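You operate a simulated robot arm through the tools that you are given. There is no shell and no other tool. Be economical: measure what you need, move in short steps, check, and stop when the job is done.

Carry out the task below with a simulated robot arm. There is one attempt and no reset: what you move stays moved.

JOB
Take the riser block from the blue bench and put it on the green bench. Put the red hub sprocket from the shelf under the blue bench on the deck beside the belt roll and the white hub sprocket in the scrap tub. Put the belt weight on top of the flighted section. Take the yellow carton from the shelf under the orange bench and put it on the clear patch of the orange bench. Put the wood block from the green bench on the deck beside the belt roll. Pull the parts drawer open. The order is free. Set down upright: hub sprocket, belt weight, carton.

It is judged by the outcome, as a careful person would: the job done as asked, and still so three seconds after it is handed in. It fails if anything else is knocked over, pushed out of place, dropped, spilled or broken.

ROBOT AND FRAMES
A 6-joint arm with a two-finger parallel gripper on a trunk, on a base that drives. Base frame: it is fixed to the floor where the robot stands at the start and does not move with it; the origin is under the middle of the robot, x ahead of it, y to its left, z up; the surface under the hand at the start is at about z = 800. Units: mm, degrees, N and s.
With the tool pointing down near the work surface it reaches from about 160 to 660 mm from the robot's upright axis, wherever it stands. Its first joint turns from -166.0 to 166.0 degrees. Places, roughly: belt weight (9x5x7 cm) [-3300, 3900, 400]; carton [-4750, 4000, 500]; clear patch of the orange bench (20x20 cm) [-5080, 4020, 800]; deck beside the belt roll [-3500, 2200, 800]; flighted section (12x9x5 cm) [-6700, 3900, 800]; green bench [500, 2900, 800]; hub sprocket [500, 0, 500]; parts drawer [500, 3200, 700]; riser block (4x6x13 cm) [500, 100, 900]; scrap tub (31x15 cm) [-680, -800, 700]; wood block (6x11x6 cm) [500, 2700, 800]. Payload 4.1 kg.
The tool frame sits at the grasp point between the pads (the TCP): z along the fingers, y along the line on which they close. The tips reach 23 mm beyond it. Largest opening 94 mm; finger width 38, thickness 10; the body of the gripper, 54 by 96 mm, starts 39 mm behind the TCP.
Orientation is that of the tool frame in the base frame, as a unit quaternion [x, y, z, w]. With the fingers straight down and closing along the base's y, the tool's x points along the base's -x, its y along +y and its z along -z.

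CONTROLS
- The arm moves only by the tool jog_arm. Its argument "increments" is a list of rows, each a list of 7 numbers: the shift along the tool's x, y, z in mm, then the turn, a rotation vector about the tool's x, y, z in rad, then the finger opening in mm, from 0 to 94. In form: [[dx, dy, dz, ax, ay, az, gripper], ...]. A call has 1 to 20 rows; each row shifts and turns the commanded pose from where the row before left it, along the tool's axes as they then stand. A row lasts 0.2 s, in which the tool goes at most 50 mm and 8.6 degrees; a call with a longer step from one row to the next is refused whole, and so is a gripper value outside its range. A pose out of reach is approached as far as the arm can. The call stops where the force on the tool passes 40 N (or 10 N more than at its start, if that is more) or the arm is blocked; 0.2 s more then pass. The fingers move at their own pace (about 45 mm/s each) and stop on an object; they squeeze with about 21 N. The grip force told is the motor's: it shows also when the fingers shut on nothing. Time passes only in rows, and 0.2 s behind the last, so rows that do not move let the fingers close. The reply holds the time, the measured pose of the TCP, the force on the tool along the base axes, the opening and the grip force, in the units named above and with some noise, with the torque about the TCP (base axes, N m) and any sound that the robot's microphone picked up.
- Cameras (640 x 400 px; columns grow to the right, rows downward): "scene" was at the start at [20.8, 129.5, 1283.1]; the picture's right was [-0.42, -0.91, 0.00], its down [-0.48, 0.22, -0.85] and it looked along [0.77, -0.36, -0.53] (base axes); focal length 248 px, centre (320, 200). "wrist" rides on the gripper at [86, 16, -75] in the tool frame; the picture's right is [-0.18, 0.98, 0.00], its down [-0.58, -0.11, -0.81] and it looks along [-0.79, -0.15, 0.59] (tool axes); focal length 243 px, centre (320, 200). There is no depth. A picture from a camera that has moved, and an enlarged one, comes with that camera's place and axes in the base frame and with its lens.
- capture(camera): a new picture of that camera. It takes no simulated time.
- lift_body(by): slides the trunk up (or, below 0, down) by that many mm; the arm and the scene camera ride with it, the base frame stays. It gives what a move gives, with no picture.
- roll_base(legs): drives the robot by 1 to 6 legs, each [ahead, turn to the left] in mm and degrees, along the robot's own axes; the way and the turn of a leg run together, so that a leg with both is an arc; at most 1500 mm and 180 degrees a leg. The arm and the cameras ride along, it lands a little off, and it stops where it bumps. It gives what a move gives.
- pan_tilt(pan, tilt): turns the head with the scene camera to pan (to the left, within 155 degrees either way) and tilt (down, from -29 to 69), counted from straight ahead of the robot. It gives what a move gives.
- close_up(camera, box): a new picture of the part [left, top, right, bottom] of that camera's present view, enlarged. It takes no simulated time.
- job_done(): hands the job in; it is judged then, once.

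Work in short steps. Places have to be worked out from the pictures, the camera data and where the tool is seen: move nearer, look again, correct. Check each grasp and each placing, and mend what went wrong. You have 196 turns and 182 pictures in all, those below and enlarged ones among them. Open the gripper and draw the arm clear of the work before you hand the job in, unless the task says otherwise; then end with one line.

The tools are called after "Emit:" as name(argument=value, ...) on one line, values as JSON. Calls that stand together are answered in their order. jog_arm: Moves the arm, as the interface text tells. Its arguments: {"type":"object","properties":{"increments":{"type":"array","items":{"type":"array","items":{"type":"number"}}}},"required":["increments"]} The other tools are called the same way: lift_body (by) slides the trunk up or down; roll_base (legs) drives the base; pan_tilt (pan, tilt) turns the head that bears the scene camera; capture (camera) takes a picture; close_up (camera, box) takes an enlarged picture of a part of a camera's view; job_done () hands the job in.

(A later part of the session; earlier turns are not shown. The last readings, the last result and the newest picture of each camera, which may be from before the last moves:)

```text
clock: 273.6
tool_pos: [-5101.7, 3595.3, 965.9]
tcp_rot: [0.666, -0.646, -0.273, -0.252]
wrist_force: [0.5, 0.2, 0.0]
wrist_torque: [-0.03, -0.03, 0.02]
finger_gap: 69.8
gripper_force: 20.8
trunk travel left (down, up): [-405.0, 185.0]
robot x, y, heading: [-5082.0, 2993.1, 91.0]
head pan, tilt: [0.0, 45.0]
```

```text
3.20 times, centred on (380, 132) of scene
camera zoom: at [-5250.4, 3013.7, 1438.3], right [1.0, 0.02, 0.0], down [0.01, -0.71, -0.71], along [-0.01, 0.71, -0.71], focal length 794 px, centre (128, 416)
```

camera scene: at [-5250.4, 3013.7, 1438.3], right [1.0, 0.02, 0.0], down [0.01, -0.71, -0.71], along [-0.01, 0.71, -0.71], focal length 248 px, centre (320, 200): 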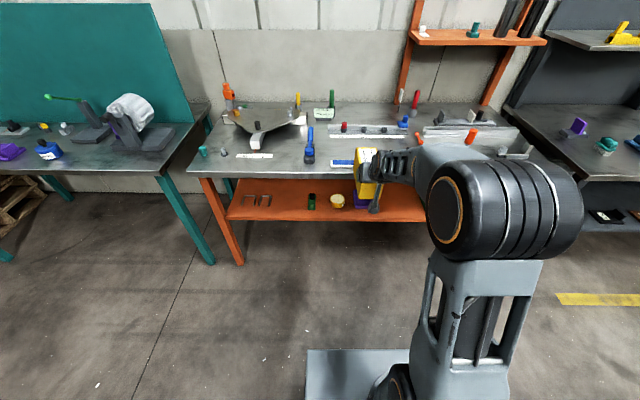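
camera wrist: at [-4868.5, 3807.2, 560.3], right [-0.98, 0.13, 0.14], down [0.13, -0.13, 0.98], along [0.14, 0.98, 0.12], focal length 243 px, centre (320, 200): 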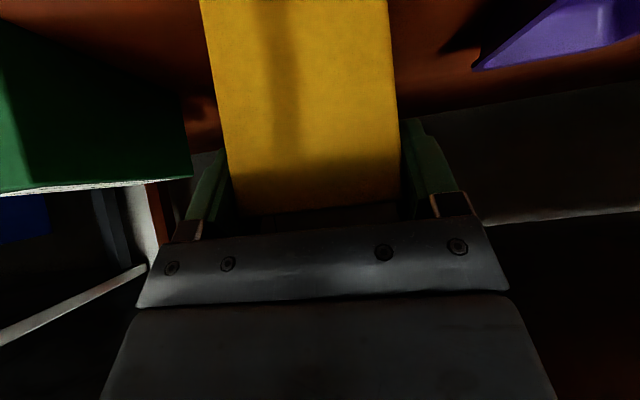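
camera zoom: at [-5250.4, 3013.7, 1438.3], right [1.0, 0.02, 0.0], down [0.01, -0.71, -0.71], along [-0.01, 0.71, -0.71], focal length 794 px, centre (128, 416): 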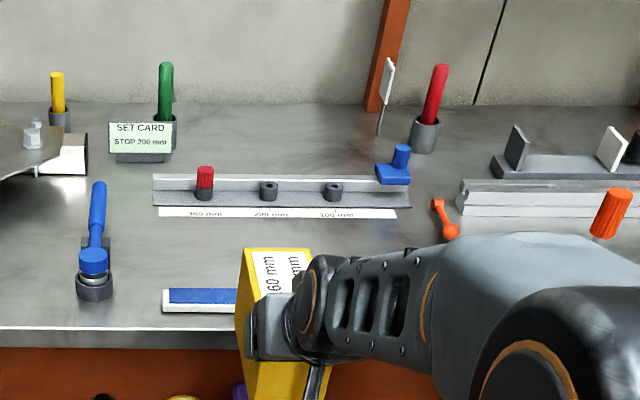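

Space is free for y 3880–4079 behind the blue bar. Drive ahead 357 mm with the carton at z≈965 (bottom ~890, above everything).

Emit:
roll_base(legs=[[355, 0]])

Emit:
jog_arm(increments=[[0, -10, 0, 0, 0, 0, 50], [0, -10, 0, 0, 0, 0, 50], [0, 0, 0, 0, 0, 0, 50]])

Emit:
capture(camera="scene")

Emit:
capture(camera="wrist")

```text
clock: 275.8
tool_pos: [-5105.8, 3948.9, 965.2]
tcp_rot: [0.667, -0.646, -0.273, -0.252]
wrist_force: [-0.1, -0.1, -0.8]
wrist_torque: [-0.1, 0.0, 0.0]
finger_gap: 69.9
gripper_force: 21.4
trunk travel left (down, up): [-405.0, 185.0]
robot x, y, heading: [-5085.3, 3346.5, 91.1]
head pan, tilt: [0.0, 45.0]
```

```text
clock: 276.6
tool_pos: [-5086.5, 3948.9, 963.4]
tcp_rot: [0.667, -0.646, -0.273, -0.252]
wrist_force: [-0.4, -0.6, -1.2]
wrist_torque: [-0.07, -0.02, 0.03]
finger_gap: 69.8
gripper_force: 21.1
trunk travel left (down, up): [-405.0, 185.0]
robot x, y, heading: [-5089.1, 3347.8, 91.1]
head pan, tilt: [0.0, 45.0]
```

```text
83 pictures are left
camera scene: at [-5256.1, 3368.1, 1438.4], right [1.0, 0.02, 0.0], down [0.01, -0.71, -0.71], along [-0.01, 0.71, -0.71], focal length 248 px, centre (320, 200)
```

scene: 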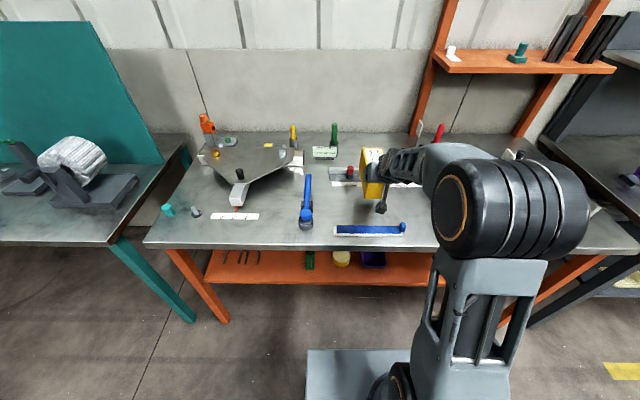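

```text
82 pictures are left
camera wrist: at [-5097.9, 3834.8, 959.4], right [-0.98, 0.1, 0.14], down [0.13, -0.13, 0.98], along [0.11, 0.99, 0.12], focal length 243 px, centre (320, 200)
```

wrist: 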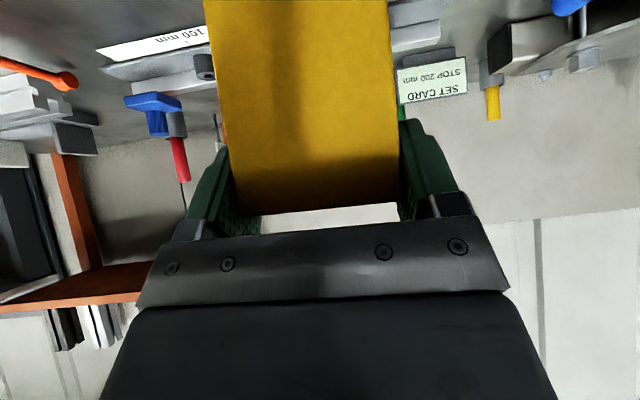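

Lower to carton bottom ≈830 and check clearances.

Emit:
jog_arm(increments=[[13.8, 0, 14.5, 0, 0, 0, 50], [13.8, 0, 14.5, 0, 0, 0, 50], [13.8, 0, 14.5, 0, 0, 0, 50], [0, 0, 0, 0, 0, 0, 50]])

Emit:
close_up(camera="scene", box=[290, 130, 450, 250])

Emit:
capture(camera="wrist")

```text
clock: 277.6
tool_pos: [-5088.9, 3950.1, 902.9]
tcp_rot: [0.666, -0.647, -0.271, -0.252]
wrist_force: [0.0, 0.2, -1.4]
wrist_torque: [-0.05, -0.01, -0.03]
finger_gap: 69.7
gripper_force: 21.2
trunk travel left (down, up): [-405.0, 185.0]
robot x, y, heading: [-5089.7, 3349.0, 90.8]
head pan, tilt: [0.0, 45.0]
```

```text
3.33 times, centred on (370, 190) of scene
camera zoom: at [-5256.2, 3368.2, 1438.4], right [1.0, 0.02, 0.0], down [0.01, -0.71, -0.71], along [-0.01, 0.71, -0.71], focal length 827 px, centre (153, 233)
```

zoom: 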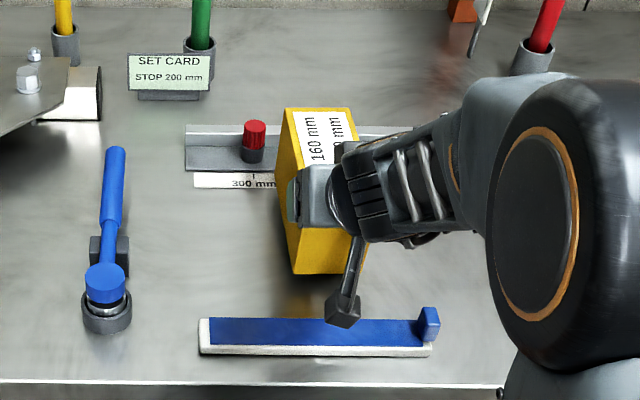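

```text
80 pictures are left
camera wrist: at [-5100.0, 3834.6, 898.4], right [-0.98, 0.1, 0.14], down [0.13, -0.13, 0.98], along [0.11, 0.99, 0.12], focal length 243 px, centre (320, 200)
```

wrist: 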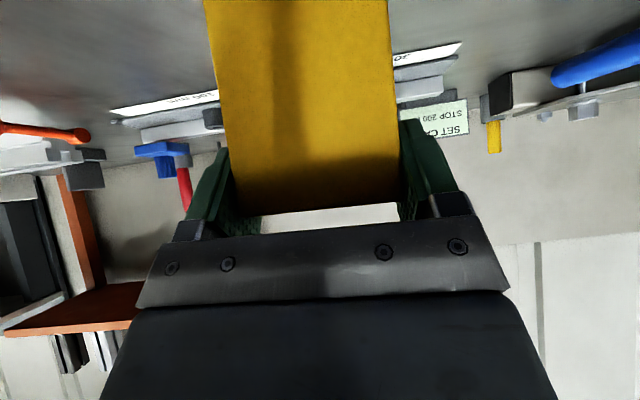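

Carton front ≈3922, back ≈4065; ruler at 4080, bar back at 3878. I shift it 12 mm toward me to centre it, then lower to contact.

Emit:
jog_arm(increments=[[8.7, 0, -8.3, 0, 0, 0, 50], [6.9, 0, 7.2, 0, 0, 0, 50], [3.4, 0, 3.6, 0, 0, 0, 50], [0, 0, 0, 0, 0, 0, 50], [2.1, 0, 2.2, 0, 0, 0, 50], [0, 0, 0, 0, 0, 0, 50]])

```text
clock: 279.0
tool_pos: [-5087.6, 3937.3, 890.2]
tcp_rot: [0.666, -0.647, -0.273, -0.253]
wrist_force: [-0.6, -0.3, -1.3]
wrist_torque: [-0.06, -0.01, 0.0]
finger_gap: 69.8
gripper_force: 20.7
out of reach, approached as far as the arm can: row 2
trunk travel left (down, up): [-405.0, 185.0]
robot x, y, heading: [-5091.6, 3349.1, 90.9]
head pan, tilt: [0.0, 45.0]
```

Emit:
jog_arm(increments=[[2.1, 0, 2.2, 0, 0, 0, 50], [0, 0, 0, 0, 0, 0, 50], [2.1, 0, 2.2, 0, 0, 0, 50], [0, 0, 0, 0, 0, 0, 50], [2.1, 0, 2.2, 0, 0, 0, 50], [0, 0, 0, 0, 0, 0, 50]])

Emit:
close_up(camera="scene", box=[290, 130, 450, 250])

```text
clock: 280.4
tool_pos: [-5089.0, 3937.0, 884.1]
tcp_rot: [0.666, -0.645, -0.275, -0.254]
wrist_force: [-2.9, -1.1, 19.5]
wrist_torque: [-0.01, -0.45, 0.09]
finger_gap: 70.0
gripper_force: 20.8
trunk travel left (down, up): [-405.0, 185.0]
robot x, y, heading: [-5090.6, 3350.0, 91.2]
head pan, tilt: [0.0, 45.0]
```

```text
3.33 times, centred on (370, 190) of scene
camera zoom: at [-5256.6, 3366.0, 1438.6], right [1.0, 0.02, 0.0], down [0.01, -0.71, -0.71], along [-0.01, 0.71, -0.71], focal length 827 px, centre (153, 233)
```

zoom: 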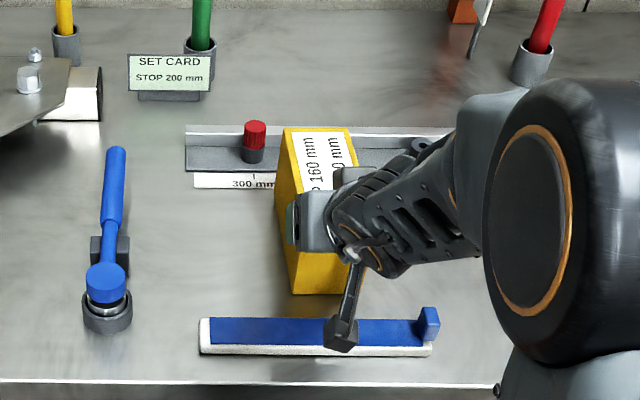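

Contact made, carton stands behind the bar. Release and retreat along the tool axis.

Emit:
jog_arm(increments=[[0, 0, -1, 0, 0, 0, 80], [0, 0, 0, 0, 0, 0, 94], [0, 0, 0, 0, 0, 0, 94], [0, 0, 0, 0, 0, 0, 94], [0, 0, -20, 0, 0, 0, 94], [0, 0, -40, 0, 0, 0, 94], [0, 0, -45, 0, 0, 0, 94], [0, 0, -45, 0, 0, 0, 94]])

Emit:
roll_base(legs=[[-250, 0]])

Emit:
capture(camera="scene")

```text
clock: 282.2
tool_pos: [-5081.7, 3833.3, 991.5]
tcp_rot: [0.666, -0.647, -0.273, -0.252]
wrist_force: [0.5, 0.7, 0.1]
wrist_torque: [0.03, 0.02, 0.01]
finger_gap: 93.8
gripper_force: 0.1
trunk travel left (down, up): [-405.0, 185.0]
robot x, y, heading: [-5091.4, 3351.1, 90.9]
head pan, tilt: [0.0, 45.0]
```

```text
clock: 284.1
tool_pos: [-5075.9, 3583.4, 991.7]
tcp_rot: [0.666, -0.647, -0.273, -0.252]
wrist_force: [0.4, -0.3, 0.5]
wrist_torque: [0.03, 0.04, 0.0]
finger_gap: 94.0
gripper_force: 0.2
trunk travel left (down, up): [-405.0, 185.0]
robot x, y, heading: [-5082.8, 3097.9, 90.7]
head pan, tilt: [0.0, 45.0]
```

```text
78 pictures are left
camera scene: at [-5252.4, 3118.8, 1438.4], right [1.0, 0.01, 0.0], down [0.01, -0.71, -0.71], along [-0.01, 0.71, -0.71], focal length 248 px, centre (320, 200)
```

scene: 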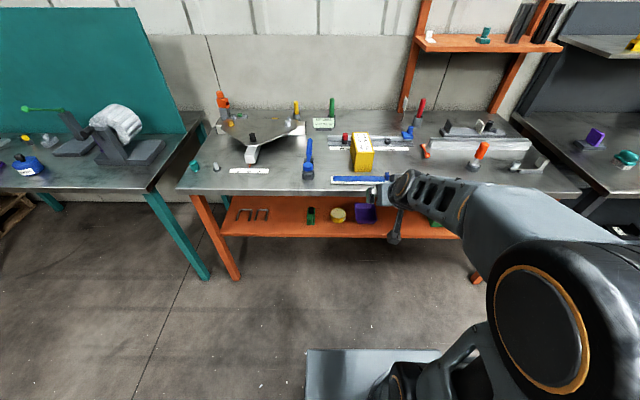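

Carton is on the clear patch. Now drive back to the blue bench for the sprockets.

Emit:
roll_base(legs=[[0, -90.5], [1400, 0], [1400, 0]])

Emit:
pan_tilt(pan=0, tilt=20)

Emit:
capture(camera="scene")

```text
clock: 301.5
tool_pos: [-1783.4, 3107.8, 992.5]
tcp_rot: [-0.007, 0.928, 0.012, 0.371]
wrist_force: [-0.1, 0.1, 0.2]
wrist_torque: [0.01, 0.02, -0.02]
finger_gap: 93.9
gripper_force: 0.0
trunk travel left (down, up): [-405.0, 185.0]
robot x, y, heading: [-2266.6, 3122.7, -0.2]
head pan, tilt: [0.0, 45.0]
```

```text
clock: 302.4
tool_pos: [-1782.3, 3107.6, 992.2]
tcp_rot: [-0.006, 0.928, 0.012, 0.371]
wrist_force: [-0.4, 0.5, -0.5]
wrist_torque: [-0.01, 0.01, -0.03]
finger_gap: 94.0
gripper_force: 0.1
trunk travel left (down, up): [-405.0, 185.0]
robot x, y, heading: [-2266.8, 3120.3, -0.1]
head pan, tilt: [0.0, 20.0]
```

```text
77 pictures are left
camera scene: at [-2234.4, 3290.8, 1477.0], right [0.0, -1.0, 0.0], down [-0.34, 0.0, -0.94], along [0.94, 0.0, -0.34], focal length 248 px, centre (320, 200)
```

scene: 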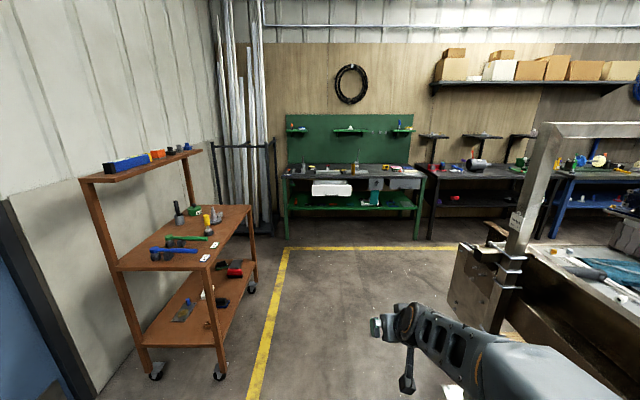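

Clear. Continue to x≈−300, then turn right and drive to y≈60.

Emit:
roll_base(legs=[[1400, 0], [560, 0], [0, -90], [1450, 0], [1450, 0]])

Emit:
pan_tilt(pan=0, tilt=25)

Emit:
capture(camera="scene")

```text
clock: 329.5
tool_pos: [-246.6, -242.5, 991.7]
tcp_rot: [0.646, 0.667, -0.251, 0.273]
wrist_force: [0.4, -0.2, 0.3]
wrist_torque: [0.0, 0.01, -0.02]
finger_gap: 93.9
gripper_force: 0.1
trunk travel left (down, up): [-405.0, 185.0]
robot x, y, heading: [-241.7, 242.7, -89.0]
head pan, tilt: [0.0, 20.0]
```

```text
clock: 330.2
tool_pos: [-248.3, -243.4, 991.1]
tcp_rot: [0.645, 0.668, -0.251, 0.273]
wrist_force: [-0.4, -0.3, 0.2]
wrist_torque: [-0.02, 0.01, -0.01]
finger_gap: 94.1
gripper_force: 0.1
trunk travel left (down, up): [-405.0, 185.0]
robot x, y, heading: [-239.8, 240.7, -88.8]
head pan, tilt: [0.0, 25.0]
```

```text
76 pictures are left
camera scene: at [-74.3, 213.4, 1469.0], right [-1.0, -0.02, 0.0], down [-0.01, 0.42, -0.91], along [0.02, -0.91, -0.42], focal length 248 px, centre (320, 200)
```

scene: 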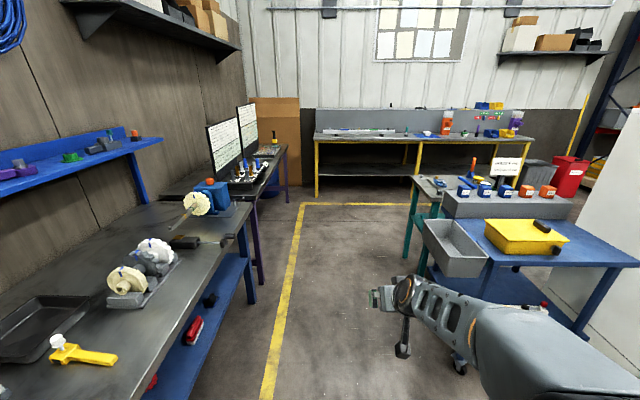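

The grey scrap tub is visible at about (−720, −850). Position in front of the shelf at y≈10, face the bench and lower the trunk to see the sprockets.

Emit:
roll_base(legs=[[230, 0], [0, 89]])

Emit:
lift_body(by=-400)

Emit:
pan_tilt(pan=-5, tilt=35)

Emit:
capture(camera="scene")

Emit:
capture(camera="wrist")

```text
clock: 335.7
tool_pos: [248.5, -0.3, 993.0]
tcp_rot: [-0.011, 0.928, 0.014, 0.371]
wrist_force: [0.2, 0.8, -0.4]
wrist_torque: [-0.01, 0.01, 0.03]
finger_gap: 94.0
gripper_force: 0.1
trunk travel left (down, up): [-405.0, 185.0]
robot x, y, heading: [-237.6, 11.4, 0.5]
head pan, tilt: [0.0, 25.0]
```

```text
clock: 339.5
tool_pos: [249.2, -0.2, 593.0]
tcp_rot: [-0.011, 0.928, 0.013, 0.372]
wrist_force: [1.1, 0.1, 0.4]
wrist_torque: [0.01, -0.03, 0.0]
finger_gap: 93.7
gripper_force: 0.1
trunk travel left (down, up): [-5.0, 585.0]
robot x, y, heading: [-234.7, 9.3, 0.5]
head pan, tilt: [0.0, 25.0]
```

```text
clock: 340.3
tool_pos: [249.5, -0.7, 592.5]
tcp_rot: [-0.011, 0.928, 0.013, 0.372]
wrist_force: [-0.6, 0.0, 0.1]
wrist_torque: [-0.01, 0.01, -0.02]
finger_gap: 94.0
gripper_force: 0.1
trunk travel left (down, up): [-5.0, 585.0]
robot x, y, heading: [-234.5, 12.8, 0.7]
head pan, tilt: [-5.0, 35.0]
```

```text
75 pictures are left
camera scene: at [-209.7, 170.6, 1053.3], right [-0.08, -1.0, 0.0], down [-0.57, 0.04, -0.82], along [0.82, -0.06, -0.57], focal length 248 px, centre (320, 200)
```

scene: 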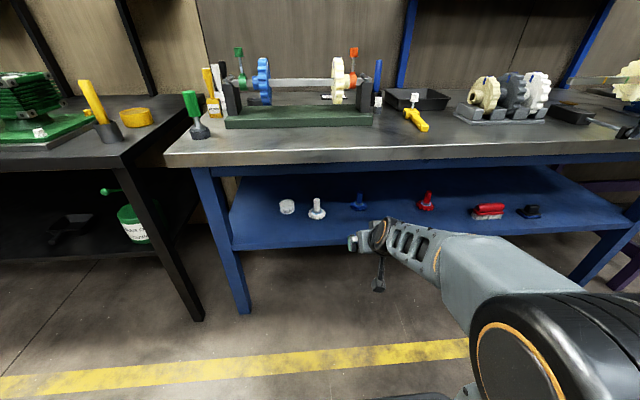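

```text
74 pictures are left
camera wrist: at [134.9, 11.8, 587.9], right [0.1, 0.98, 0.14], down [-0.13, -0.13, 0.98], along [0.99, -0.12, 0.12], focal length 243 px, centre (320, 200)
```

wrist: 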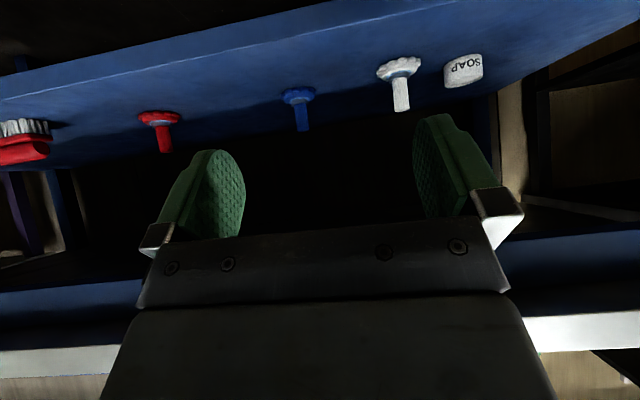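

Zoom on the sprockets in both views.

Emit:
close_up(camera="scene", box=[270, 180, 450, 240])

Emit:
close_up(camera="wrist", box=[110, 30, 510, 180])

```text
3.56 times, centred on (360, 210) of scene
camera zoom: at [-209.7, 170.6, 1053.3], right [-0.08, -1.0, 0.0], down [-0.57, 0.04, -0.82], along [0.82, -0.06, -0.57], focal length 882 px, centre (178, 164)
```

zoom: 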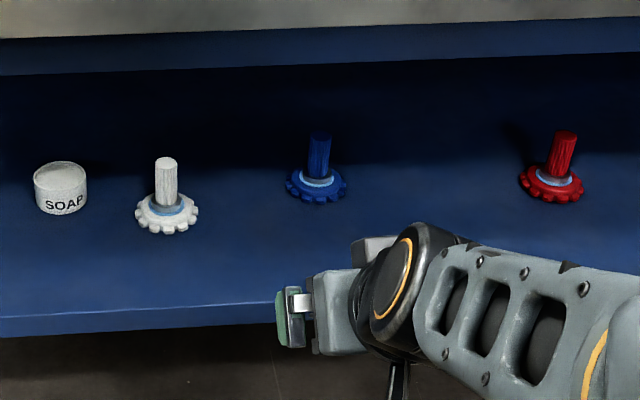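

```text
1.60 times, centred on (310, 105) of wrist
camera zoom: at [134.9, 11.8, 587.9], right [0.1, 0.98, 0.14], down [-0.13, -0.13, 0.98], along [0.99, -0.12, 0.12], focal length 388 px, centre (336, 352)
```

zoom: 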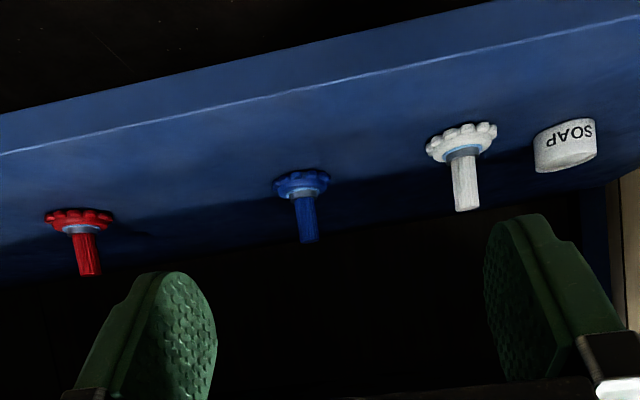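

White post top ≈(593, 121, 500), disc on shelf z≈420, shelf front x≈430, apron bottom z≈715. I flatten the pitch to 35°, shift left and down in front of the shelf, then roll ahead.

Emit:
jog_arm(increments=[[0, 0, 0, 0, -0.0985, 0, 60], [0, 0, 0, 0, -0.0985, 0, 60], [16.4, 41, 11.5, 0, 0, 0, 60], [16.4, 41, 11.5, 0, 0, 0, 60], [16.4, 41, 11.5, 0, 0, 0, 60], [0, 0, 0, 0, 0, 0, 60]])

Emit:
roll_base(legs=[[150, 0]])

Emit:
capture(camera="wrist")

Emit:
capture(camera="scene")

```text
clock: 341.7
tool_pos: [237.3, 49.3, 535.4]
tcp_rot: [-0.025, 0.917, 0.047, 0.395]
wrist_force: [-0.1, -0.3, 0.1]
wrist_torque: [0.0, -0.02, 0.01]
finger_gap: 60.1
gripper_force: 0.1
out of reach, approached as far as the arm can: row 2, 3, 4, 5
trunk travel left (down, up): [-5.0, 585.0]
robot x, y, heading: [-238.9, 12.0, 0.2]
head pan, tilt: [-5.0, 35.0]
```

```text
clock: 343.0
tool_pos: [387.6, 51.5, 534.1]
tcp_rot: [-0.025, 0.917, 0.046, 0.394]
wrist_force: [0.8, 0.4, 0.1]
wrist_torque: [-0.02, 0.0, 0.03]
finger_gap: 60.1
gripper_force: 0.0
trunk travel left (down, up): [-5.0, 585.0]
robot x, y, heading: [-82.3, 9.9, 0.6]
head pan, tilt: [-5.0, 35.0]
```

```text
71 pictures are left
camera wrist: at [274.9, 58.4, 525.5], right [0.04, 0.98, 0.2], down [-0.17, -0.19, 0.97], along [0.98, -0.08, 0.16], focal length 243 px, centre (320, 200)
```

wrist: 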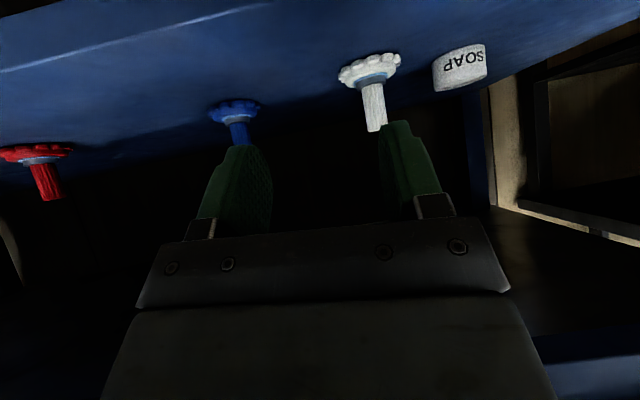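

```text
70 pictures are left
camera scene: at [-58.8, 172.0, 1053.2], right [-0.08, -1.0, 0.0], down [-0.57, 0.04, -0.82], along [0.82, -0.06, -0.57], focal length 248 px, centre (320, 200)
```

scene: 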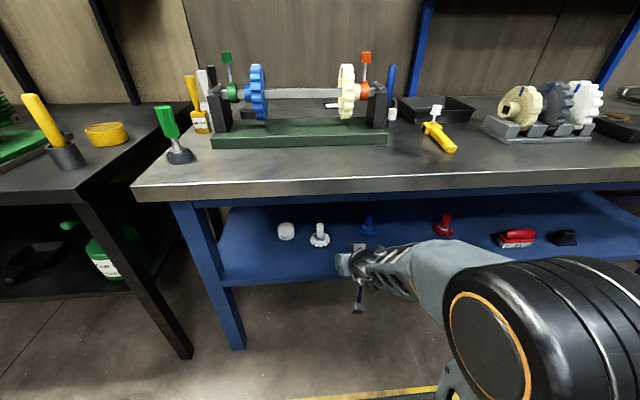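

The arm was too folded for the commanded pose; extending forward should let it settle. I advance ~90 mm in x.

Emit:
jog_arm(increments=[[-17, 0, 24.5, 0, 0, 0, 60], [-17, 0, 24.5, 0, 0, 0, 60], [-17, 0, 24.5, 0, 0, 0, 60], [0, 0, 0, 0, 0, 0, 60]])

Emit:
capture(camera="wrist")

```text
clock: 344.0
tool_pos: [480.0, 58.1, 520.1]
tcp_rot: [-0.025, 0.917, 0.046, 0.395]
wrist_force: [0.0, 0.5, 0.5]
wrist_torque: [-0.01, -0.01, -0.01]
finger_gap: 60.0
gripper_force: 0.1
trunk travel left (down, up): [-5.0, 585.0]
robot x, y, heading: [-84.9, 12.0, 0.6]
head pan, tilt: [-5.0, 35.0]
```

```text
69 pictures are left
camera wrist: at [364.7, 65.5, 511.1], right [0.04, 0.98, 0.2], down [-0.17, -0.19, 0.97], along [0.98, -0.08, 0.16], focal length 243 px, centre (320, 200)
```

wrist: 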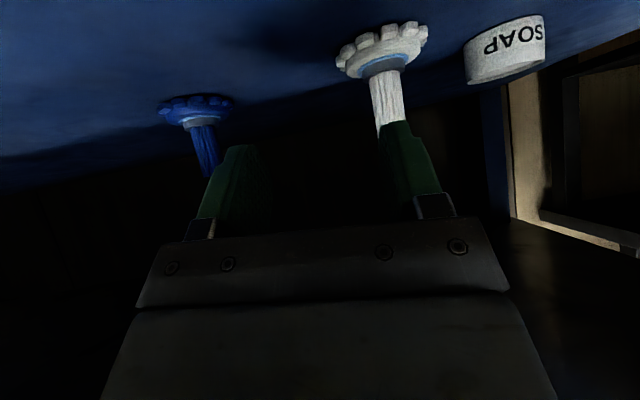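

Post confirmed near (587, 118), top z≈503. Correct yaw/roll and flatten pitch.

Emit:
jog_arm(increments=[[0, 0, 0, 0.104, -0.009, 0.098, 60], [0, 0, 0, 0.045, -0.07, -0.047, 60], [0, 0, 0, 0, -0.07, 0, 60], [0, 0, 0, 0, 0, 0, 60]])

```text
clock: 345.0
tool_pos: [461.6, 52.0, 504.0]
tcp_rot: [0.022, 0.935, -0.005, 0.354]
wrist_force: [0.8, -0.6, -0.5]
wrist_torque: [0.03, 0.02, -0.03]
finger_gap: 60.2
gripper_force: 0.0
out of reach, approached as far as the arm can: row 1, 2, 3
trunk travel left (down, up): [-5.0, 585.0]
robot x, y, heading: [-86.4, 13.6, 0.4]
head pan, tilt: [-5.0, 35.0]
```

Shallow pitch is limited when the arm is folded. I back the base out, shift 105 mm left, and then use a longer reach.

Emit:
roll_base(legs=[[-200, 0], [0, 90], [105, 0], [0, -90], [70, 0]])

Emit:
jog_arm(increments=[[-26, 0, 25, 0, 0, 0, 60], [-26, 0, 25, 0, 0, 0, 60], [-26, 0, 25, 0, 0, 0, 60], [0, 0, 0, 0, 0, 0, 60]])

```text
clock: 355.6
tool_pos: [334.6, 146.4, 503.8]
tcp_rot: [0.026, 0.935, -0.007, 0.354]
wrist_force: [-0.1, 0.2, 0.0]
wrist_torque: [-0.04, 0.0, 0.02]
finger_gap: 59.9
gripper_force: 0.1
trunk travel left (down, up): [-5.0, 585.0]
robot x, y, heading: [-213.9, 113.5, -0.0]
head pan, tilt: [-5.0, 35.0]
```

```text
clock: 356.6
tool_pos: [440.7, 141.6, 498.6]
tcp_rot: [0.026, 0.935, -0.007, 0.354]
wrist_force: [0.7, -0.7, -0.3]
wrist_torque: [0.03, 0.01, 0.02]
finger_gap: 60.1
gripper_force: 0.0
trunk travel left (down, up): [-5.0, 585.0]
robot x, y, heading: [-213.4, 112.5, -0.5]
head pan, tilt: [-5.0, 35.0]
```

Now flatten pitch by ~10° at this longer reach.

Emit:
jog_arm(increments=[[0, 0, 0, -0.031, -0.06, -0.035, 60], [0, 0, 0, 0, -0.06, 0, 60], [0, 0, 0, 0, -0.06, 0, 60], [0, 0, 0, 0, 0, 0, 60]])

Emit:
capture(camera="wrist")

Emit:
capture(camera="scene")

```text
clock: 357.6
tool_pos: [441.2, 138.5, 498.2]
tcp_rot: [0.007, 0.92, -0.007, 0.391]
wrist_force: [-0.4, 0.3, 0.6]
wrist_torque: [-0.03, 0.0, 0.02]
finger_gap: 60.0
gripper_force: 0.1
out of reach, approached as far as the arm can: row 2, 3
trunk travel left (down, up): [-5.0, 585.0]
robot x, y, heading: [-210.3, 114.5, 0.1]
head pan, tilt: [-5.0, 35.0]
```

```text
68 pictures are left
camera wrist: at [328.7, 156.3, 489.2], right [0.15, 0.98, 0.12], down [-0.18, -0.1, 0.98], along [0.97, -0.17, 0.16], focal length 243 px, centre (320, 200)
```

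wrist: 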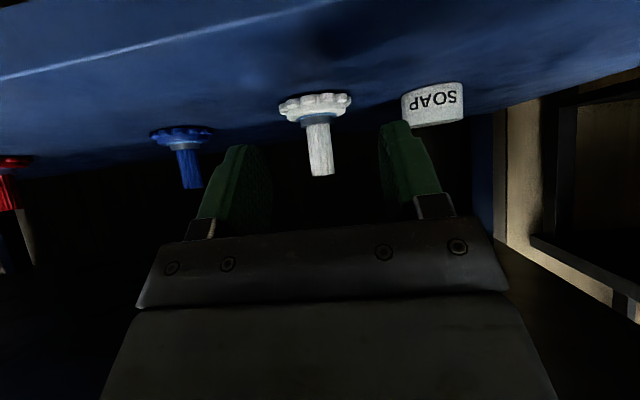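

```text
67 pictures are left
camera scene: at [-185.3, 272.1, 1053.2], right [-0.09, -1.0, 0.0], down [-0.57, 0.05, -0.82], along [0.82, -0.07, -0.57], focal length 248 px, centre (320, 200)
```

scene: 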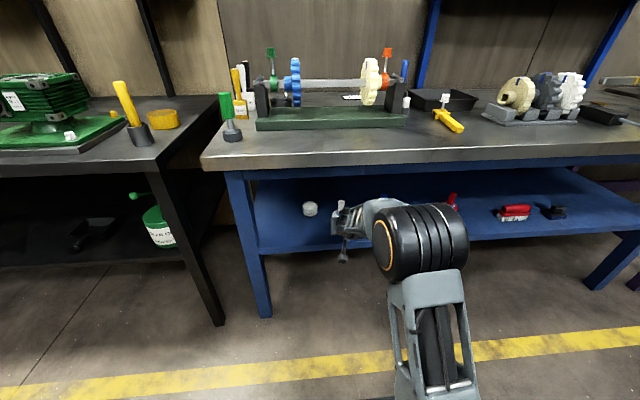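

Pitch is limited to ~44°. I extend the arm (not the base) toward the post so that the elbow stays outside the bench: +70 mm in x, −20 in y.

Emit:
jog_arm(increments=[[-24.3, -10, 25.2, 0, 0, 0, 60], [-24.3, -10, 25.2, 0, 0, 0, 60], [0, 0, 0, 0, -0.05, 0, 60], [0, 0, 0, 0, -0.05, 0, 60], [0, 0, 0, 0, 0, 0, 60]])

Emit:
capture(camera="scene")

Emit:
capture(camera="wrist")

```text
clock: 358.8
tool_pos: [511.9, 115.2, 497.8]
tcp_rot: [0.009, 0.906, -0.012, 0.423]
wrist_force: [0.4, -0.6, 0.3]
wrist_torque: [0.01, 0.0, 0.02]
finger_gap: 60.0
gripper_force: 0.0
trunk travel left (down, up): [-5.0, 585.0]
robot x, y, heading: [-212.5, 108.3, -0.2]
head pan, tilt: [-5.0, 35.0]
```

```text
66 pictures are left
camera scene: at [-185.4, 272.1, 1053.2], right [-0.09, -1.0, 0.0], down [-0.57, 0.05, -0.82], along [0.82, -0.07, -0.57], focal length 248 px, centre (320, 200)
```

scene: 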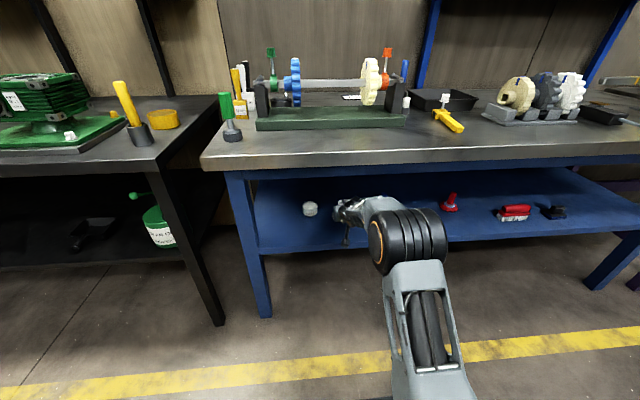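

```text
65 pictures are left
camera wrist: at [400.3, 134.4, 481.2], right [0.15, 0.98, 0.13], down [-0.25, -0.09, 0.96], along [0.96, -0.17, 0.23], focal length 243 px, centre (320, 200)
```

wrist: 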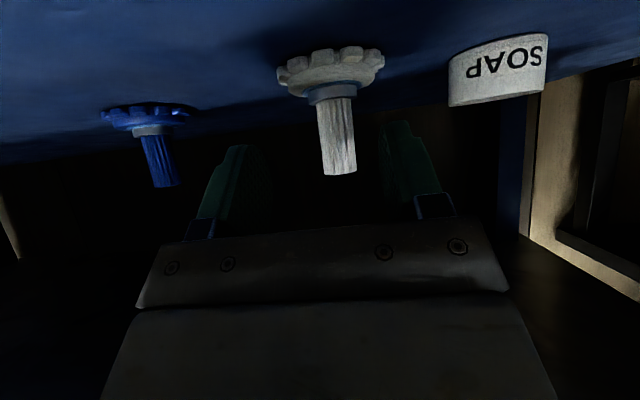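

Good—pitch 40° reached. Post at (587, 120), z 450–505. Advance to TCP (587, 120, 482).

Emit:
jog_arm(increments=[[-12, 2.3, 22.5, 0, 0, 0, 60], [-12, 2.3, 22.5, 0, 0, 0, 60], [-12, 2.4, 22.5, 0, 0, 0, 60], [0, 0, 0, 0, 0, 0, 60]])

Emit:
capture(camera="wrist")

```text
clock: 359.8
tool_pos: [585.6, 125.1, 483.3]
tcp_rot: [0.009, 0.898, -0.013, 0.439]
wrist_force: [0.2, 0.1, -0.2]
wrist_torque: [-0.01, -0.02, 0.03]
finger_gap: 60.0
gripper_force: 0.1
trunk travel left (down, up): [-5.0, 585.0]
robot x, y, heading: [-217.2, 115.1, 0.1]
head pan, tilt: [-5.0, 35.0]
```

```text
64 pictures are left
camera wrist: at [474.5, 143.2, 462.1], right [0.14, 0.98, 0.13], down [-0.28, -0.09, 0.96], along [0.95, -0.17, 0.26], focal length 243 px, centre (320, 200)
```

wrist: 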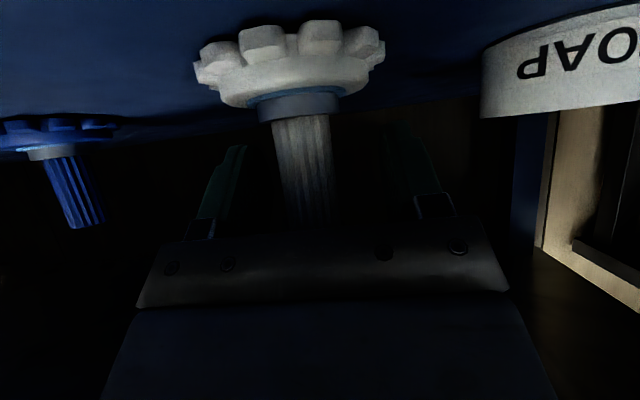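

The post is between the fingers. Close.

Emit:
jog_arm(increments=[[0, 0, 0, 0, 0, 0, 35], [0, 0, 0, 0, 0, 0, 8], [0, 0, 0, 0, 0, 0, 8], [0, 0, 0, 0, 0, 0, 8], [0, 0, 0, 0, 0, 0, 8]])

Emit:
jog_arm(increments=[[-7.8, 0, -6.3, 0, 0, 0, 8], [-7.8, 0, -6.3, 0, 0, 0, 8], [-7.8, 0, -6.3, 0, 0, 0, 8], [0, 0, 0, 0, 0, 0, 8]])

Emit:
capture(camera="wrist")

```text
clock: 361.0
tool_pos: [584.7, 125.1, 484.6]
tcp_rot: [0.01, 0.898, -0.014, 0.439]
wrist_force: [-0.1, 0.3, 1.9]
wrist_torque: [0.21, 0.03, -0.01]
finger_gap: 24.3
gripper_force: 21.4
trunk travel left (down, up): [-5.0, 585.0]
robot x, y, heading: [-215.4, 114.1, -0.1]
head pan, tilt: [-5.0, 35.0]
```

```text
clock: 362.0
tool_pos: [580.0, 130.6, 509.8]
tcp_rot: [0.009, 0.898, -0.013, 0.439]
wrist_force: [-0.4, 0.9, -2.0]
wrist_torque: [0.04, 0.0, -0.01]
finger_gap: 24.6
gripper_force: 20.8
out of reach, approached as far as the arm can: row 1, 3
trunk travel left (down, up): [-5.0, 585.0]
robot x, y, heading: [-214.6, 114.7, -0.3]
head pan, tilt: [-5.0, 35.0]
```

```text
63 pictures are left
camera wrist: at [468.1, 149.2, 489.0], right [0.14, 0.98, 0.13], down [-0.28, -0.09, 0.96], along [0.95, -0.17, 0.26], focal length 243 px, centre (320, 200)
```

wrist: 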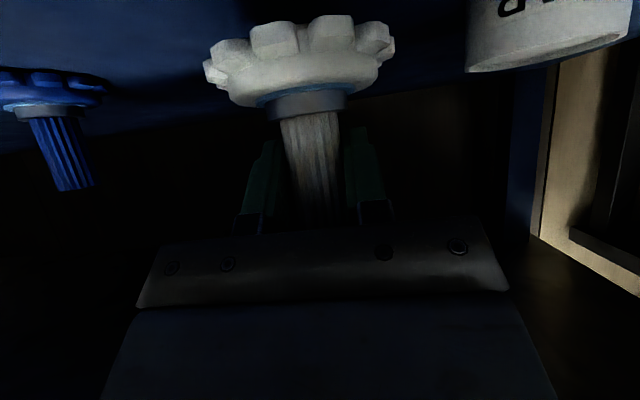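

Lifted. Back out from under the bench, raise the trunk and retract.

Emit:
roll_base(legs=[[-260, 0]])

Emit:
lift_body(by=400)

Emit:
jog_arm(increments=[[20, 0, -30, 0, 0, 0, 8], [20, 0, -30, 0, 0, 0, 8], [20, 0, -30, 0, 0, 0, 8], [20, 0, -30, 0, 0, 0, 8], [0, 0, 0, 0, 0, 0, 8]])

Emit:
roll_base(legs=[[0, -100]])

Emit:
pan_tilt(pan=0, tilt=35)

Emit:
capture(camera="scene")

Emit:
capture(camera="wrist")

```text
clock: 363.9
tool_pos: [316.6, 129.8, 510.8]
tcp_rot: [0.01, 0.898, -0.014, 0.439]
wrist_force: [-0.2, -0.7, -1.6]
wrist_torque: [0.04, -0.02, -0.01]
finger_gap: 24.7
gripper_force: 20.6
trunk travel left (down, up): [-5.0, 585.0]
robot x, y, heading: [-475.2, 113.6, -0.0]
head pan, tilt: [-5.0, 35.0]
```

```text
clock: 367.7
tool_pos: [316.9, 131.0, 910.6]
tcp_rot: [0.009, 0.898, -0.014, 0.439]
wrist_force: [-0.8, -0.3, -1.4]
wrist_torque: [0.02, 0.0, 0.0]
finger_gap: 24.3
gripper_force: 21.1
trunk travel left (down, up): [-405.0, 185.0]
robot x, y, heading: [-473.8, 115.5, -0.0]
head pan, tilt: [-5.0, 35.0]
```

```text
clock: 368.9
tool_pos: [172.4, 135.7, 919.8]
tcp_rot: [0.009, 0.898, -0.013, 0.439]
wrist_force: [-0.8, -0.1, -1.4]
wrist_torque: [0.0, -0.04, 0.03]
finger_gap: 24.3
gripper_force: 21.2
trunk travel left (down, up): [-405.0, 185.0]
robot x, y, heading: [-477.0, 113.4, -0.3]
head pan, tilt: [-5.0, 35.0]
```

```text
clock: 373.6
tool_pos: [-583.6, -528.9, 920.2]
tcp_rot: [0.702, 0.561, -0.348, 0.267]
wrist_force: [0.1, 0.1, -1.9]
wrist_torque: [-0.04, 0.01, 0.02]
finger_gap: 24.2
gripper_force: 21.1
trunk travel left (down, up): [-405.0, 185.0]
robot x, y, heading: [-476.6, 114.4, -101.7]
head pan, tilt: [-5.0, 35.0]
```

```text
clock: 374.2
tool_pos: [-584.3, -528.5, 919.2]
tcp_rot: [0.701, 0.561, -0.349, 0.268]
wrist_force: [0.7, 0.6, -1.2]
wrist_torque: [0.0, -0.02, -0.03]
finger_gap: 24.7
gripper_force: 21.2
trunk travel left (down, up): [-405.0, 185.0]
robot x, y, heading: [-472.2, 110.3, -101.4]
head pan, tilt: [0.0, 35.0]
```

```text
62 pictures are left
camera scene: at [-318.2, 52.4, 1453.2], right [-0.98, 0.2, 0.0], down [0.12, 0.56, -0.82], along [-0.17, -0.8, -0.57], focal length 248 px, centre (320, 200)
```

scene: 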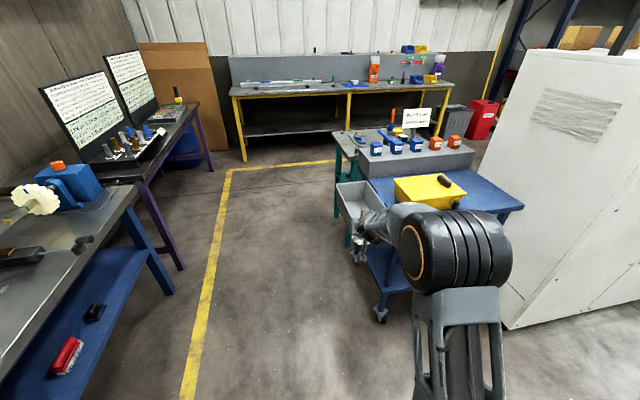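

```text
61 pictures are left
camera wrist: at [-542.0, -423.1, 898.1], right [0.93, -0.34, 0.13], down [-0.03, 0.29, 0.96], along [-0.36, -0.9, 0.26], focal length 243 px, centre (320, 200)
```

wrist: 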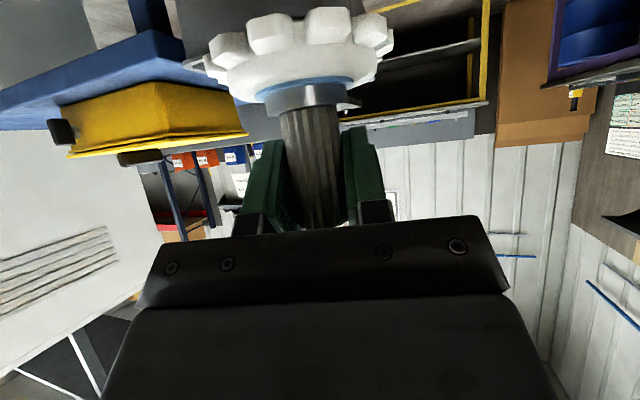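

Zoom on the tub.

Emit:
close_up(camera="scene", box=[320, 165, 440, 265])

```text
4.00 times, centred on (380, 215) of scene
camera zoom: at [-318.2, 52.4, 1453.2], right [-0.98, 0.2, 0.0], down [0.12, 0.56, -0.82], along [-0.17, -0.8, -0.57], focal length 992 px, centre (80, 140)
```

zoom: 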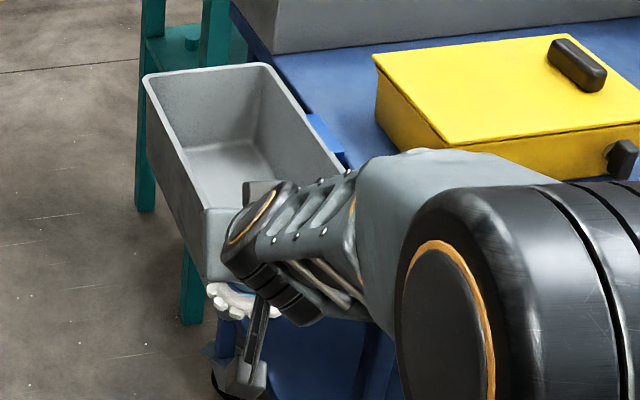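

Tub estimate: rim z≈735–830, centre around (−700, −880); needs a closer look. I move to about (−650, −290) facing −y.

Emit:
roll_base(legs=[[0, -13], [430, 0], [0, 25]])

Emit:
pan_tilt(pan=-5, tilt=50)

Emit:
capture(camera="scene")

```text
clock: 377.6
tool_pos: [-902.0, -861.1, 916.7]
tcp_rot: [0.767, 0.474, -0.369, 0.226]
wrist_force: [7.9, -1.7, 0.8]
wrist_torque: [0.01, -0.27, -0.8]
finger_gap: 7.8
gripper_force: 0.0
trunk travel left (down, up): [-405.0, 185.0]
robot x, y, heading: [-653.9, -266.8, -115.2]
head pan, tilt: [0.0, 35.0]
stopped in leg 2: the force on the tool passed its limit at 49 N (the readings are from after the stop); the commanded pose is now the measured one
```

```text
clock: 378.4
tool_pos: [-901.7, -860.5, 915.5]
tcp_rot: [0.766, 0.475, -0.369, 0.227]
wrist_force: [12.7, -2.8, 0.2]
wrist_torque: [0.01, -0.44, -1.3]
finger_gap: 8.3
gripper_force: 0.1
trunk travel left (down, up): [-405.0, 185.0]
robot x, y, heading: [-650.9, -267.4, -115.3]
head pan, tilt: [-5.0, 50.0]
```

```text
59 pictures are left
camera scene: at [-513.3, -346.6, 1431.3], right [-0.86, 0.5, 0.0], down [0.38, 0.66, -0.64], along [-0.32, -0.56, -0.77], focal length 248 px, centre (320, 200)
```

scene: 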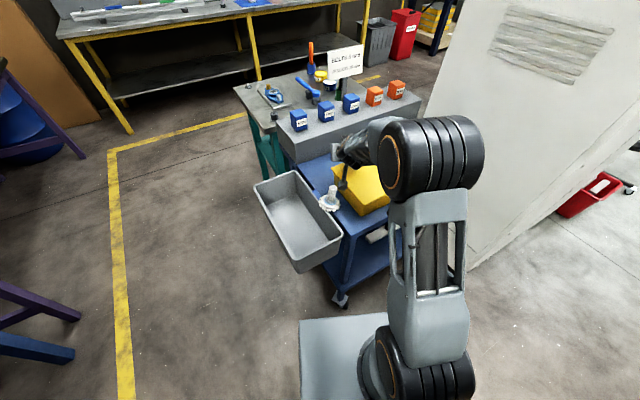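

The arm touched something on the cart and the sprocket left the grip. Look closely before moving anything.

Emit:
close_up(camera="scene", box=[240, 110, 420, 270])

Emit:
capture(camera="wrist")

```text
2.50 times, centred on (330, 190) of scene
camera zoom: at [-513.3, -346.6, 1431.3], right [-0.86, 0.5, 0.0], down [0.38, 0.66, -0.64], along [-0.32, -0.56, -0.77], focal length 620 px, centre (295, 225)
```

zoom: 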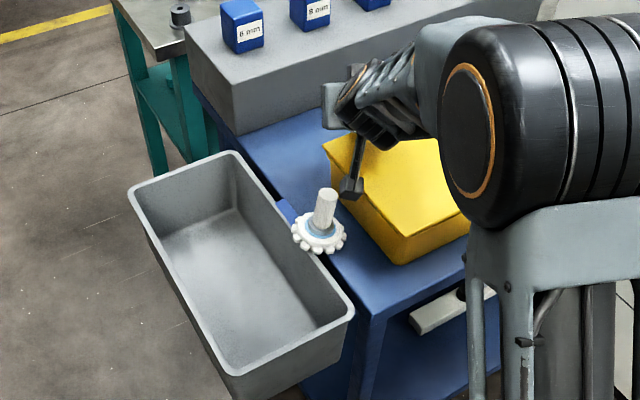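

```text
57 pictures are left
camera wrist: at [-836.7, -768.1, 896.3], right [0.83, -0.54, 0.14], down [0.03, 0.28, 0.96], along [-0.56, -0.79, 0.25], focal length 243 px, centre (320, 200)
```

wrist: 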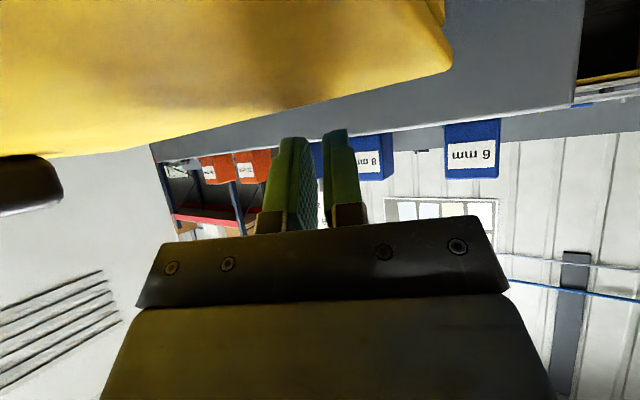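

The sprocket stands upright on the cart edge beside the tub; the arm is lightly loaded against the yellow box. I reverse straight out gently.

Emit:
roll_base(legs=[[-60, 0]])

Emit:
roll_base(legs=[[-200, 0]])

Emit:
capture(camera="scene")

```text
clock: 379.4
tool_pos: [-877.1, -805.0, 916.0]
tcp_rot: [0.767, 0.473, -0.37, 0.226]
wrist_force: [-0.6, 0.0, 0.2]
wrist_torque: [-0.01, 0.02, 0.02]
finger_gap: 8.0
gripper_force: 0.1
trunk travel left (down, up): [-405.0, 185.0]
robot x, y, heading: [-623.4, -210.6, -115.3]
head pan, tilt: [-5.0, 50.0]
```

```text
clock: 380.9
tool_pos: [-790.3, -629.0, 916.6]
tcp_rot: [0.765, 0.476, -0.369, 0.227]
wrist_force: [-0.4, 0.3, 0.4]
wrist_torque: [0.01, 0.0, -0.01]
finger_gap: 8.1
gripper_force: 0.1
trunk travel left (down, up): [-405.0, 185.0]
robot x, y, heading: [-542.2, -32.4, -114.8]
head pan, tilt: [-5.0, 50.0]
```

```text
56 pictures are left
camera scene: at [-405.2, -112.5, 1431.5], right [-0.87, 0.5, 0.0], down [0.38, 0.66, -0.64], along [-0.32, -0.56, -0.77], focal length 248 px, centre (320, 200)
```

scene: 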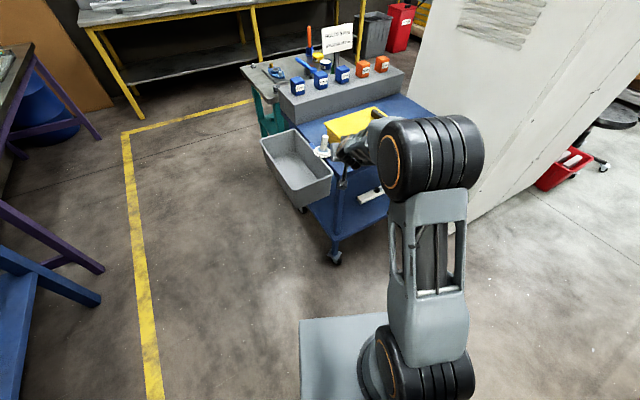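

Free again. Check whether the yellow box was displaced: zoom.

Emit:
close_up(camera="scene", box=[240, 70, 440, 270])

```text
2.00 times, centred on (340, 170) of scene
camera zoom: at [-405.2, -112.5, 1431.5], right [-0.87, 0.5, 0.0], down [0.38, 0.66, -0.64], along [-0.32, -0.56, -0.77], focal length 496 px, centre (280, 260)
```

zoom: 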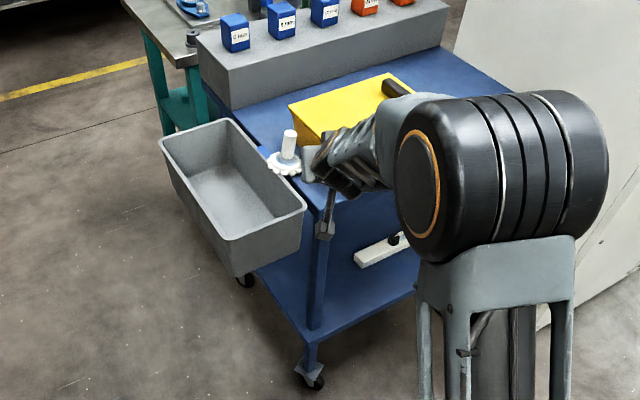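

Box seems displaced little (~15 mm at most). Now regrasp the sprocket from above: raise, turn the tool vertical and retract before repositioning.

Emit:
lift_body(by=100)

Emit:
jog_arm(increments=[[10, 0, -30, 0, 0.145, 0, 60], [10, 0, -30, 0, 0.145, 0, 60], [10, 0, -30, 0, 0.145, 0, 60], [20, 0, -20, 0, 0.145, 0, 60], [30, 0, -10, 0, 0.145, 0, 60], [40, 0, 0, 0, 0.145, 0, 60], [45, 0, 0, 0, 0, 0, 60], [45, 0, 0, 0, 0, 0, 60]])

```text
clock: 382.3
tool_pos: [-791.0, -628.4, 1016.5]
tcp_rot: [0.766, 0.476, -0.369, 0.227]
wrist_force: [-1.0, 0.2, -0.7]
wrist_torque: [-0.02, -0.02, -0.02]
finger_gap: 8.2
gripper_force: 0.1
trunk travel left (down, up): [-505.0, 85.0]
robot x, y, heading: [-545.1, -30.3, -114.9]
head pan, tilt: [-5.0, 50.0]
```

```text
clock: 384.1
tool_pos: [-645.4, -408.9, 968.6]
tcp_rot: [0.854, 0.505, -0.127, 0.013]
wrist_force: [-0.3, 0.6, 0.2]
wrist_torque: [-0.04, 0.0, 0.03]
finger_gap: 59.9
gripper_force: 0.1
out of reach, approached as far as the arm can: row 1, 2, 4, 5, 6
trunk travel left (down, up): [-505.0, 85.0]
robot x, y, heading: [-539.0, -31.5, -114.9]
head pan, tilt: [-5.0, 50.0]
```

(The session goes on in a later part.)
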